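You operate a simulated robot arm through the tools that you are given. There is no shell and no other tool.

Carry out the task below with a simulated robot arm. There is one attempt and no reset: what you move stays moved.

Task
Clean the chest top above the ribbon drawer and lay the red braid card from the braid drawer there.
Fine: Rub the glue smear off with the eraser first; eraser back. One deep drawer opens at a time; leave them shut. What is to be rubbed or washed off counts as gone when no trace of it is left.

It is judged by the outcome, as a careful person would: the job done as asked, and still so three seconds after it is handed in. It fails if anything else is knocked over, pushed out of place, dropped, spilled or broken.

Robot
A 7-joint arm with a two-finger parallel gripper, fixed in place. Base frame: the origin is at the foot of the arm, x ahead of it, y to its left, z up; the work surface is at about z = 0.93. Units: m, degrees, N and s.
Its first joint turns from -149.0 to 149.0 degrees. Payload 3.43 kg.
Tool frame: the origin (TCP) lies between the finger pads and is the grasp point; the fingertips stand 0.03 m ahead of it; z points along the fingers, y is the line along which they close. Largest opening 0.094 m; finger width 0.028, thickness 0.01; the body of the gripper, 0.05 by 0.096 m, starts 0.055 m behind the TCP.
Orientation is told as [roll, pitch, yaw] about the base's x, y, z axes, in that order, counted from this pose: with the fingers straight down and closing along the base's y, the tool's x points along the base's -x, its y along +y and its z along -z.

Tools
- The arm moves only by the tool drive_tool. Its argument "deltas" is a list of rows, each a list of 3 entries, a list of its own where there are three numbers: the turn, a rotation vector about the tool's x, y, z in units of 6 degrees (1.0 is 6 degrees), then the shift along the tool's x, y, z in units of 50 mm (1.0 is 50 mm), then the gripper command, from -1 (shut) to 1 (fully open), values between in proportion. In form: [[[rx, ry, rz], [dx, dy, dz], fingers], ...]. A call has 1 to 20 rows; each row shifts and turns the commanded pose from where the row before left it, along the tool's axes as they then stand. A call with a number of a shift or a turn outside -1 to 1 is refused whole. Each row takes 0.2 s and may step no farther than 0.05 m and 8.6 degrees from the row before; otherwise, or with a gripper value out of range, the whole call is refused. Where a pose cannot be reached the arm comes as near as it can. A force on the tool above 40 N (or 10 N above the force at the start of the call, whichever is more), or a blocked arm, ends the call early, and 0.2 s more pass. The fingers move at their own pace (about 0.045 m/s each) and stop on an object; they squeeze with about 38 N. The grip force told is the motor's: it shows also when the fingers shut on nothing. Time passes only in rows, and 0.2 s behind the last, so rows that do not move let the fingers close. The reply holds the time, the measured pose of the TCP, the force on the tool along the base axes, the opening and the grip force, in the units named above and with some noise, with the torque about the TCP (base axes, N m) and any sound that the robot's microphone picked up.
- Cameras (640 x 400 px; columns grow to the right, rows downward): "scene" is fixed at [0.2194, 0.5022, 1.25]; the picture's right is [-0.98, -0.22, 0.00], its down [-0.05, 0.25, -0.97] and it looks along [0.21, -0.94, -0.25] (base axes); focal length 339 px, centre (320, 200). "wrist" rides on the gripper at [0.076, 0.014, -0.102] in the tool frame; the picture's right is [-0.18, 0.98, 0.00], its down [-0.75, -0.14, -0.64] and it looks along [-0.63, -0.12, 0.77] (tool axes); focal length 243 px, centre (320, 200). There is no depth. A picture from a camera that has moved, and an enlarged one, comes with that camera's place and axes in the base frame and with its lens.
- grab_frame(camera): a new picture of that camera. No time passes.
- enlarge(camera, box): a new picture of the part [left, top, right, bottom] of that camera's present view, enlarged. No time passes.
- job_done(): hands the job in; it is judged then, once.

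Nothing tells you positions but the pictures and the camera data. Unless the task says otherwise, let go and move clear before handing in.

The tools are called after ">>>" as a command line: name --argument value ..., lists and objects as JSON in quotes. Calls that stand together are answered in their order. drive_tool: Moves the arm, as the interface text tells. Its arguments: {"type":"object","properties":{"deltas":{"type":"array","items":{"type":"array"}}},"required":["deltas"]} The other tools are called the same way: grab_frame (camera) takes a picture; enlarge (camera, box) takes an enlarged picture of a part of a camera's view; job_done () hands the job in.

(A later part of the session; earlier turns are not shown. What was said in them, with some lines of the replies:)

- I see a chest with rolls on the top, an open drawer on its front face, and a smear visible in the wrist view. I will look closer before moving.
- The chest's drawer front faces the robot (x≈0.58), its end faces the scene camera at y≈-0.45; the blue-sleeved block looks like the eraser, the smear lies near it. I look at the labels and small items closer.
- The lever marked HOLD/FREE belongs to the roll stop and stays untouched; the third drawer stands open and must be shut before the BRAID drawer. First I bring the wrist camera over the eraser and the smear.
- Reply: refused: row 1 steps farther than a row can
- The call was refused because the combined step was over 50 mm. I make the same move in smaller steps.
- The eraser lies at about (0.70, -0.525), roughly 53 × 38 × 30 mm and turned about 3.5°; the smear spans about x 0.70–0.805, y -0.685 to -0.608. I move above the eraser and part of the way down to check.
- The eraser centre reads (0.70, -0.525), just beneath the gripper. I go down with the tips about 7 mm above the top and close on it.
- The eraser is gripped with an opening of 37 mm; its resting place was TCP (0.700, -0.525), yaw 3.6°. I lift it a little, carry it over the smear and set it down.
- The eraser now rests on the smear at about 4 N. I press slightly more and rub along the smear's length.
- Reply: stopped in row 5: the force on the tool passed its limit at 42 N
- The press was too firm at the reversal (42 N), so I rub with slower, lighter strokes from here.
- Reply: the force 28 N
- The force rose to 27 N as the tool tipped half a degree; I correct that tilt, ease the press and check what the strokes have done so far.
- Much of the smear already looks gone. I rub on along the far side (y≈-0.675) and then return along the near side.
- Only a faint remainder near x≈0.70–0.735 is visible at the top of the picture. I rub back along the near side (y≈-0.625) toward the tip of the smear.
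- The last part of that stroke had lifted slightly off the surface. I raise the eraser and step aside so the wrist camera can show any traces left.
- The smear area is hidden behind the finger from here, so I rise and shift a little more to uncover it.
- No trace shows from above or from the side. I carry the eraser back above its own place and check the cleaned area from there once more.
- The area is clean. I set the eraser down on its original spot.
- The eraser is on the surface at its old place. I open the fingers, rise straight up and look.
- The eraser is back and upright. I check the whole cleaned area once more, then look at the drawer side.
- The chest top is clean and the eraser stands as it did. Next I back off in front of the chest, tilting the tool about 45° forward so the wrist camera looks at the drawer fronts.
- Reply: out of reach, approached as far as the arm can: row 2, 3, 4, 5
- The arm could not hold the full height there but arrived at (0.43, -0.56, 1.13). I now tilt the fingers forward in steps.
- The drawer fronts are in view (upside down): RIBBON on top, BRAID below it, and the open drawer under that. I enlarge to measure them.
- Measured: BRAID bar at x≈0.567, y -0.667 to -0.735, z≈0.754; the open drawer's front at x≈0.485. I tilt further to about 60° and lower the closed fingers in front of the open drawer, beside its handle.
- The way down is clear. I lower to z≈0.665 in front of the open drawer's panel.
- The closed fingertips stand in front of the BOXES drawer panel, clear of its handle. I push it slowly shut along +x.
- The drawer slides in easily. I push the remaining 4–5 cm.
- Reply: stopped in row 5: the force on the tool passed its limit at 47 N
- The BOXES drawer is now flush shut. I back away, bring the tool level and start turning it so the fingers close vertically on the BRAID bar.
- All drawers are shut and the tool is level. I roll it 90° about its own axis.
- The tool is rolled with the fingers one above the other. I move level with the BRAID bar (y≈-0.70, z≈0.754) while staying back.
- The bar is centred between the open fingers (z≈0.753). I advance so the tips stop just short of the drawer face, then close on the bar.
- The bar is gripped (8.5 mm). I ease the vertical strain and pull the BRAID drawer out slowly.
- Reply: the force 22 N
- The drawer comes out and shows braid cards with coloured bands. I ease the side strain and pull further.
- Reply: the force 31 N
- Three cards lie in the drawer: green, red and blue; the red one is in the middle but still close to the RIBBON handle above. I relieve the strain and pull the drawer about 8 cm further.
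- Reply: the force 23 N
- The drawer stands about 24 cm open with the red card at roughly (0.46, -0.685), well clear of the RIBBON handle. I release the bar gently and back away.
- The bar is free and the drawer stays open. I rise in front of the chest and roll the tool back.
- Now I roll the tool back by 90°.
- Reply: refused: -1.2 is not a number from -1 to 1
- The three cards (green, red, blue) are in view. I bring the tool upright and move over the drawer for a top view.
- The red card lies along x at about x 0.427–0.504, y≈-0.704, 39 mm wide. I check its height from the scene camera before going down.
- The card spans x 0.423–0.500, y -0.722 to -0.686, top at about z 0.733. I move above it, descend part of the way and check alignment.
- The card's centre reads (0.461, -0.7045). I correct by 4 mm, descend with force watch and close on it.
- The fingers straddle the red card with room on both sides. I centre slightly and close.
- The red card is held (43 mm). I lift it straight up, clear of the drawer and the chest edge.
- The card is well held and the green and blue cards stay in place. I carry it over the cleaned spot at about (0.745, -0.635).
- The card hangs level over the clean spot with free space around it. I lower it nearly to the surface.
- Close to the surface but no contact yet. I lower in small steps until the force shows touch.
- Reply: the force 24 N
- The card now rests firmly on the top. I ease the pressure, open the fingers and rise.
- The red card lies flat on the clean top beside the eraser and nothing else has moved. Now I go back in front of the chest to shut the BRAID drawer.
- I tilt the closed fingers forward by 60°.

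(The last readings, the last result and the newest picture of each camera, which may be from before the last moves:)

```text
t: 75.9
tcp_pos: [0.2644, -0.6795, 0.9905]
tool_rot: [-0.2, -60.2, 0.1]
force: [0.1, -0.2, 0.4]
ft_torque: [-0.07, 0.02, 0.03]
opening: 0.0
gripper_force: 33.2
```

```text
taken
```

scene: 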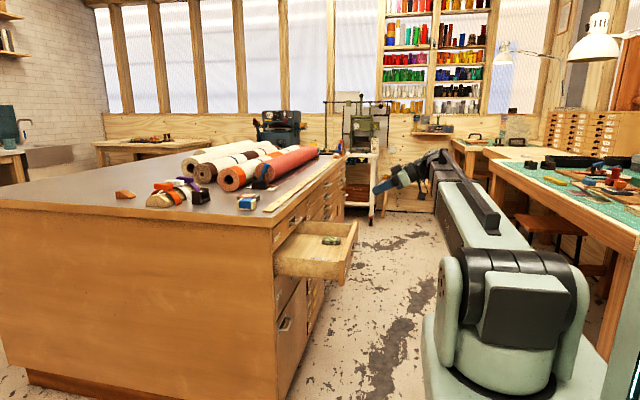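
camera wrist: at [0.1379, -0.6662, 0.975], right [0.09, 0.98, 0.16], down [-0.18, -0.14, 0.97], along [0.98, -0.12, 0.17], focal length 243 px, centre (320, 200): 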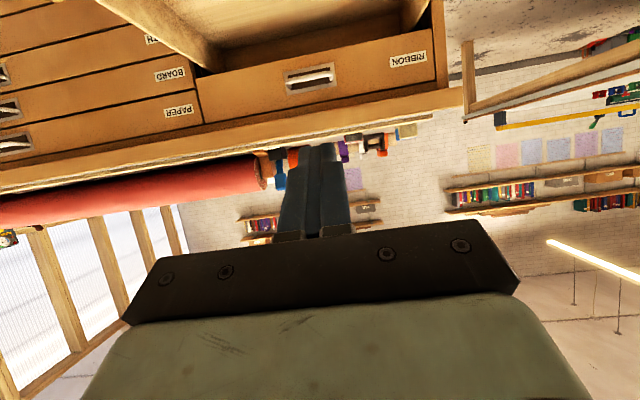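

The way in front of the drawer is clear. I lower to its front panel, beside the handle (y≈-0.60).

>>> drive_tool --deltas '[[[0, 0, 0], [0.643, 0.267, 0.352], -1], [[0, 0, 0], [0.643, 0.267, 0.352], -1], [[0, 0, 0], [0.643, 0.267, 0.352], -1], [[0, 0, 0], [0.643, 0.267, 0.352], -1], [[0, 0, 0], [0.643, 0.267, 0.352], -1], [[0, 0, 0], [0.643, 0.267, 0.352], -1], [[0, 0, 0], [0, 0, 0], -1]]'

>>> grab_frame --camera "wrist"

>>> enlarge --camera "scene" --box '[260, 180, 460, 320]'

```text
t: 77.5
tcp_pos: [0.2598, -0.6035, 0.7704]
tool_rot: [-0.2, -60.1, 0.1]
force: [-0.1, 0.2, -0.8]
ft_torque: [0.02, 0.01, -0.01]
opening: 0.0
gripper_force: 32.4
```

```text
taken
camera wrist: at [0.1339, -0.59, 0.7549], right [0.09, 0.98, 0.16], down [-0.18, -0.14, 0.97], along [0.98, -0.12, 0.16], focal length 243 px, centre (320, 200)
```

wrist: 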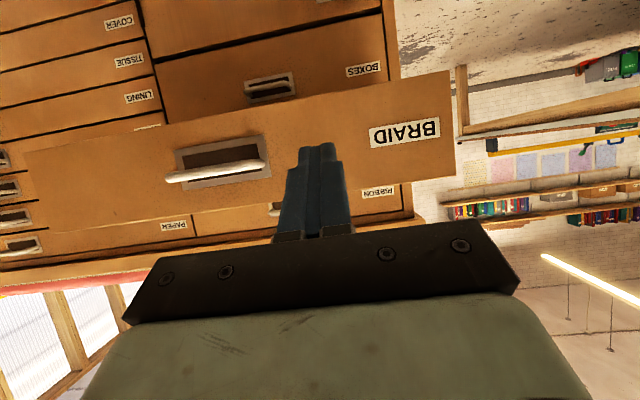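

```text
2.86 times, centred on (360, 250) of scene
camera zoom: at [0.2194, 0.5022, 1.25], right [-0.98, -0.22, 0.0], down [-0.05, 0.25, -0.97], along [0.21, -0.94, -0.25], focal length 967 px, centre (206, 57)
```

zoom: 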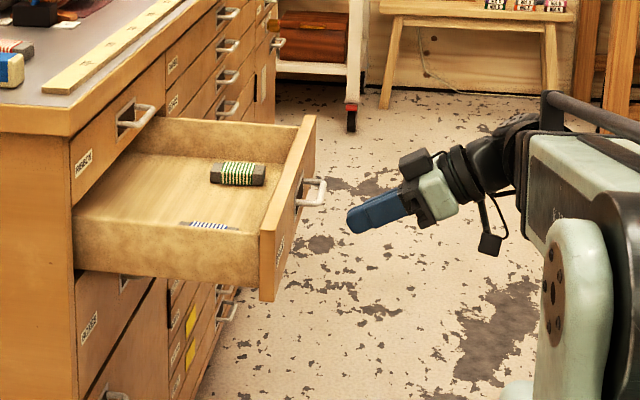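

The fingertips face the BRAID drawer panel beside the handle. I push it in slowly.

>>> drive_tool --deltas '[[[0, 0, 0], [-0.15, 0, 0.26], -1], [[0, 0, 0], [-0.15, 0, 0.26], -1], [[0, 0, 0], [-0.15, 0, 0.26], -1], [[0, 0, 0], [-0.12, 0, 0.208], -1], [[0, 0, 0], [-0.12, 0, 0.208], -1], [[0, 0, 0], [-0.15, 0, 0.26], -1], [[0, 0, 0], [-0.15, 0, 0.26], -1], [[0, 0, 0], [-0.15, 0, 0.26], -1], [[0, 0, 0], [-0.15, 0, 0.26], -1], [[0, 0, 0], [-0.15, 0, 0.26], -1], [[0, 0, 0], [-0.15, 0, 0.26], -1], [[0, 0, 0], [-0.15, 0, 0.26], -1], [[0, 0, 0], [-0.15, 0, 0.26], -1], [[0, 0, 0], [-0.15, 0, 0.26], -1], [[0, 0, 0], [0, 0, 0], -1]]'

>>> enlarge --camera "scene" --box '[240, 180, 440, 320]'

```text
t: 80.7
tcp_pos: [0.4652, -0.5995, 0.7724]
tool_rot: [-0.1, -60.0, 0.0]
force: [-0.1, 0.2, 0.2]
ft_torque: [-0.01, -0.01, 0.0]
opening: 0.0
gripper_force: 33.2
```

```text
2.86 times, centred on (340, 250) of scene
camera zoom: at [0.2194, 0.5022, 1.25], right [-0.98, -0.22, 0.0], down [-0.05, 0.25, -0.97], along [0.21, -0.94, -0.25], focal length 967 px, centre (263, 57)
```

zoom: 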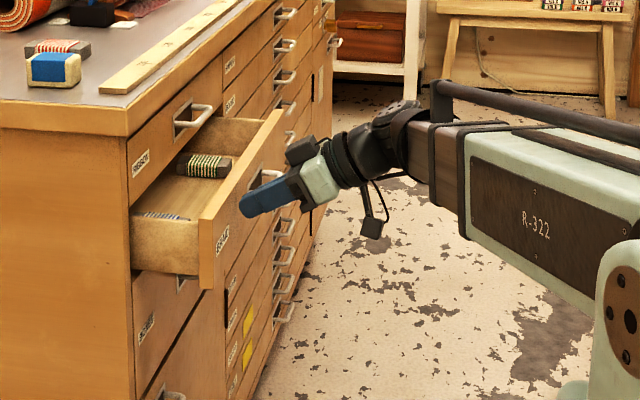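

The drawer slides smoothly and the cards stay put. I push the last 10 cm, slowing at the end.

>>> drive_tool --deltas '[[[0, 0, 0], [-0.15, 0, 0.26], -1], [[0, 0, 0], [-0.15, 0, 0.26], -1], [[0, 0, 0], [-0.15, 0, 0.26], -1], [[0, 0, 0], [-0.15, 0, 0.26], -1], [[0, 0, 0], [-0.12, 0, 0.208], -1], [[0, 0, 0], [-0.1, 0, 0.173], -1], [[0, 0, 0], [-0.06, 0, 0.104], -1], [[0, 0, 0], [-0.04, 0, 0.07], -1], [[0, 0, 0], [-0.03, 0, 0.052], -1], [[0, 0, 0], [-0.03, 0, 0.052], -1], [[0, 0, 0], [0, 0, 0], -1]]'

>>> enlarge --camera "scene" --box '[240, 180, 440, 320]'

```text
t: 83.1
tcp_pos: [0.5643, -0.5996, 0.7722]
tool_rot: [-0.1, -60.2, 0.0]
force: [-0.7, 0.1, -0.4]
ft_torque: [0.02, 0.01, -0.02]
opening: 0.0001
gripper_force: 33.3
```

```text
2.86 times, centred on (340, 250) of scene
camera zoom: at [0.2194, 0.5022, 1.25], right [-0.98, -0.22, 0.0], down [-0.05, 0.25, -0.97], along [0.21, -0.94, -0.25], focal length 967 px, centre (263, 57)
```

zoom: 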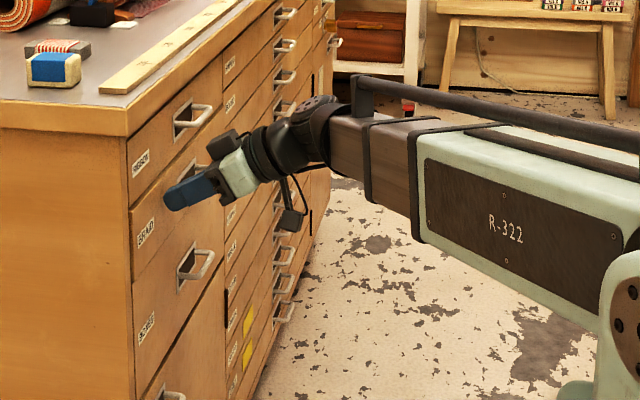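

Almost flush; I push the last few millimetres until the stop is felt.

>>> drive_tool --deltas '[[[0, 0, 0], [-0.02, 0, 0.035], -1], [[0, 0, 0], [-0.02, 0, 0.035], -1], [[0, 0, 0], [-0.02, 0, 0.035], -1], [[0, 0, 0], [-0.02, 0, 0.035], -1], [[0, 0, 0], [0, 0, 0], -1]]'

>>> enlarge --camera "scene" --box '[240, 200, 340, 280]'

```text
t: 84.1
tcp_pos: [0.5671, -0.6005, 0.7718]
tool_rot: [-0.3, -59.9, -0.1]
force: [-11.7, -0.4, 4.1]
ft_torque: [0.02, -0.07, -0.03]
opening: 0.0004
gripper_force: 32.8
stopped in row 5: the force on the tool passed its limit at 44 N (the readings are from after the stop); the commanded pose is now the measured one
```

```text
5.00 times, centred on (290, 240) of scene
camera zoom: at [0.2194, 0.5022, 1.25], right [-0.98, -0.22, 0.0], down [-0.05, 0.25, -0.97], along [0.21, -0.94, -0.25], focal length 1693 px, centre (470, 0)
```

zoom: 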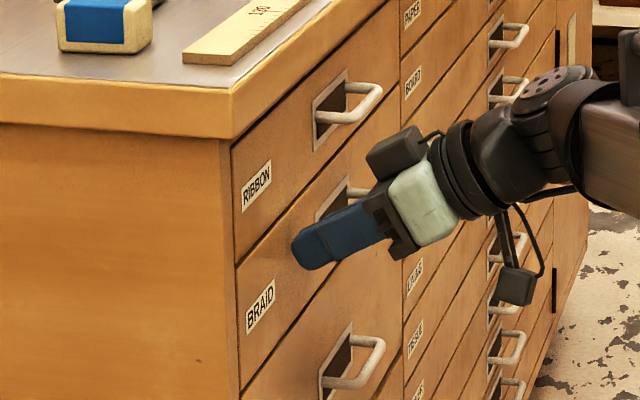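

The BRAID drawer has reached its stop. I back away from the chest and check everything.

>>> drive_tool --deltas '[[[0, 0, 0], [0.2, 0, -0.346], -1], [[0, 0, 0], [0.49, 0, -0.85], -1], [[0, 0, 0], [0.49, 0, -0.85], -1], [[0, 0, 0], [0.49, 0, -0.85], -1], [[0, 0, 0], [-0.8, 0, -0.46], -1], [[0, 0, 0], [-0.8, 0, -0.46], -1], [[0, 0, 0], [-0.8, 0, -0.46], -1], [[0, 0, 0], [-0.8, 0, -0.46], -1], [[0, 0, 0], [0, 0, 0], -1]]'

>>> grab_frame --camera "wrist"

>>> grab_frame --camera "scene"

>>> enlarge --camera "scene" --box '[240, 190, 360, 340]'

```text
t: 86.1
tcp_pos: [0.3997, -0.6015, 0.9553]
tool_rot: [-0.1, -59.7, -0.1]
force: [0.0, -0.7, -0.9]
ft_torque: [-0.02, -0.01, -0.01]
opening: 0.0
gripper_force: 33.3
```

```text
taken
camera wrist: at [0.2736, -0.5875, 0.9388], right [0.1, 0.98, 0.16], down [-0.18, -0.14, 0.97], along [0.98, -0.12, 0.16], focal length 243 px, centre (320, 200)
```

wrist: 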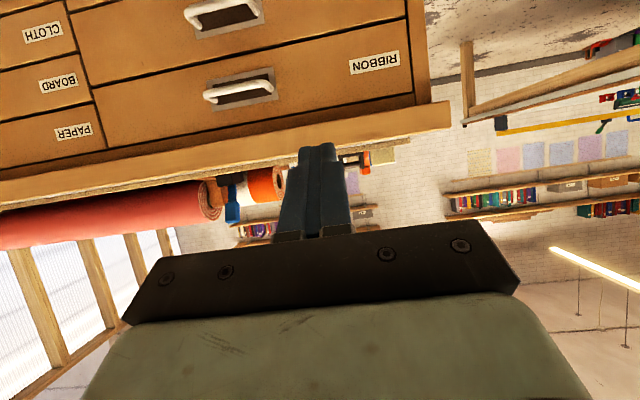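

```text
taken
```

scene: 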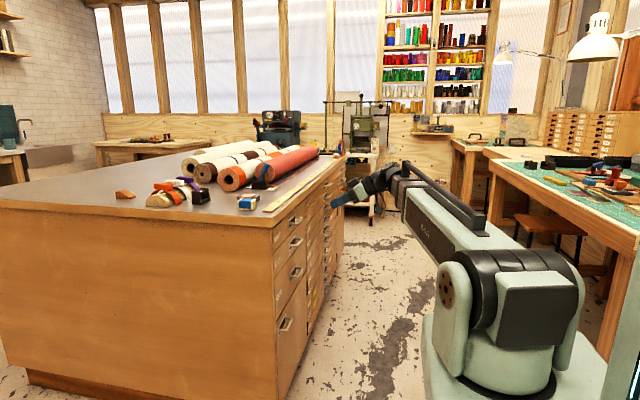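

```text
2.67 times, centred on (300, 265) of scene
camera zoom: at [0.2194, 0.5022, 1.25], right [-0.98, -0.22, 0.0], down [-0.05, 0.25, -0.97], along [0.21, -0.94, -0.25], focal length 903 px, centre (373, 27)
```

zoom: 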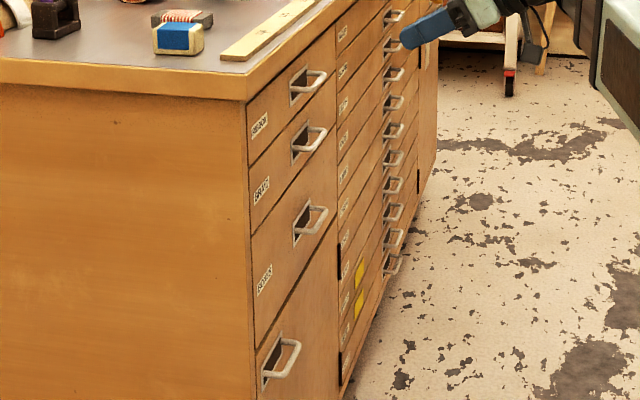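

All drawers look flush and everything on top stands as before. I take one last look at the cleaned top from above.

>>> drive_tool --deltas '[[[0, 1, 0], [0, 0, 0], -1], [[0, 1, 0], [0, 0, 0], -1], [[0, 1, 0], [0, 0, 0], -1], [[0, 1, 0], [0, 0, 0], -1], [[0, 1, 0], [0, 0, 0], -1], [[0, 1, 0], [0, 0, 0], -1], [[0, 1, 0], [0, 0, 0], -1], [[0, 1, 0], [0, 0, 0], -1], [[0, 1, 0], [0, 0, 0], -1], [[0, 0.95, 0], [0, 0, 0], -1], [[0, 0, 0], [0, 0, -0.9], -1], [[0, 0, 0], [-0.5, 0, -0.8], -1], [[0, 0, 0], [-0.5, 0.2, -0.8], -1], [[0, 0, 0], [-0.9, 0.2, -0.3], -1], [[0, 0, 0], [-0.9, 0.3, -0.2], -1], [[0, 0, 0], [-0.9, 0.3, 0], -1], [[0, 0, 0], [-0.5, 0.3, 0], -1], [[0, 0, 0], [0, 0, 0], -1]]'

>>> grab_frame --camera "wrist"

```text
t: 89.9
tcp_pos: [0.6114, -0.5349, 1.1066]
tool_rot: [0.0, -0.3, -0.2]
force: [-0.4, 0.4, 0.0]
ft_torque: [0.03, -0.02, -0.01]
opening: 0.0
gripper_force: 32.9
```

```text
taken
camera wrist: at [0.5355, -0.5214, 1.2077], right [0.19, 0.98, 0.0], down [0.75, -0.14, 0.65], along [0.63, -0.12, -0.76], focal length 243 px, centre (320, 200)
```

wrist: 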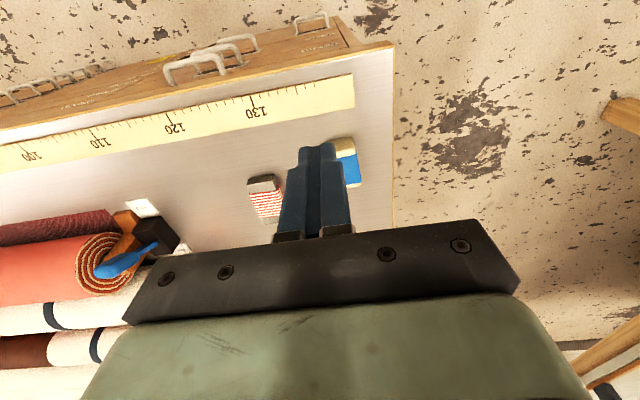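

>>> enlarge --camera "wrist" --box '[200, 140, 300, 235]'

>>> enlarge --camera "wrist" --box '[0, 0, 420, 200]'

>>> enlarge --camera "scene" --box '[100, 140, 320, 230]'

```text
4.21 times, centred on (250, 188) of wrist
camera zoom: at [0.5355, -0.5214, 1.2077], right [0.19, 0.98, 0.0], down [0.75, -0.14, 0.65], along [0.63, -0.12, -0.76], focal length 1022 px, centre (615, 253)
```

zoom: 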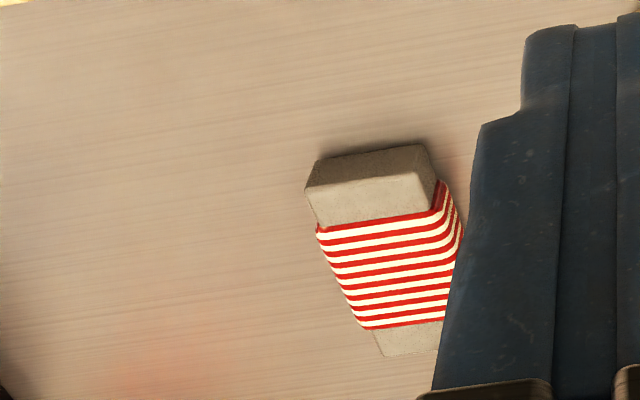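

```text
1.52 times, centred on (210, 100) of wrist
camera zoom: at [0.5355, -0.5214, 1.2077], right [0.19, 0.98, 0.0], down [0.75, -0.14, 0.65], along [0.63, -0.12, -0.76], focal length 370 px, centre (488, 352)
```

zoom: 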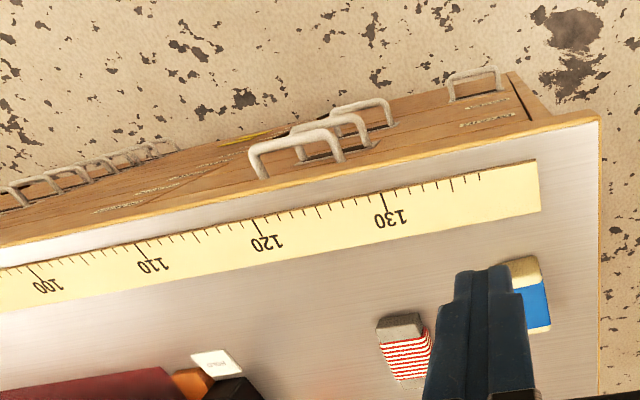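

```text
2.91 times, centred on (210, 185) of scene
camera zoom: at [0.2194, 0.5022, 1.25], right [-0.98, -0.22, 0.0], down [-0.05, 0.25, -0.97], along [0.21, -0.94, -0.25], focal length 985 px, centre (640, 244)
```

zoom: 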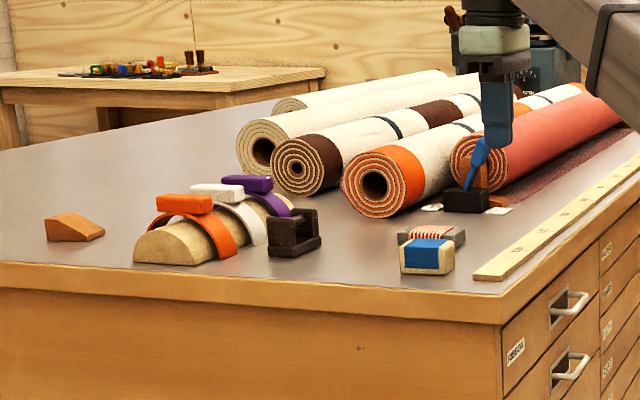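

The top is clean with no trace of the smear. The red card lies flat above the RIBBON drawer, the eraser is back on its spot, all the drawers are shut and the arm is clear. I hand the job in.

>>> job_done

```text
The job is handed in.
```

The job is handed in. The glue smear is gone: I checked the spot from above and from the side and saw no trace of it.

- **Card:** the red braid card lies flat on the clean top above the ribbon drawer.
- **Eraser:** it is back where it stood.
- **Drawers:** I shut the boxes drawer, which was open at the start, before opening the braid drawer. I shut the braid drawer once the card was out, and all the drawers now look flush.

Nothing else was moved or knocked over as far as the last pictures show. The gripper is empty and clear of the chest.
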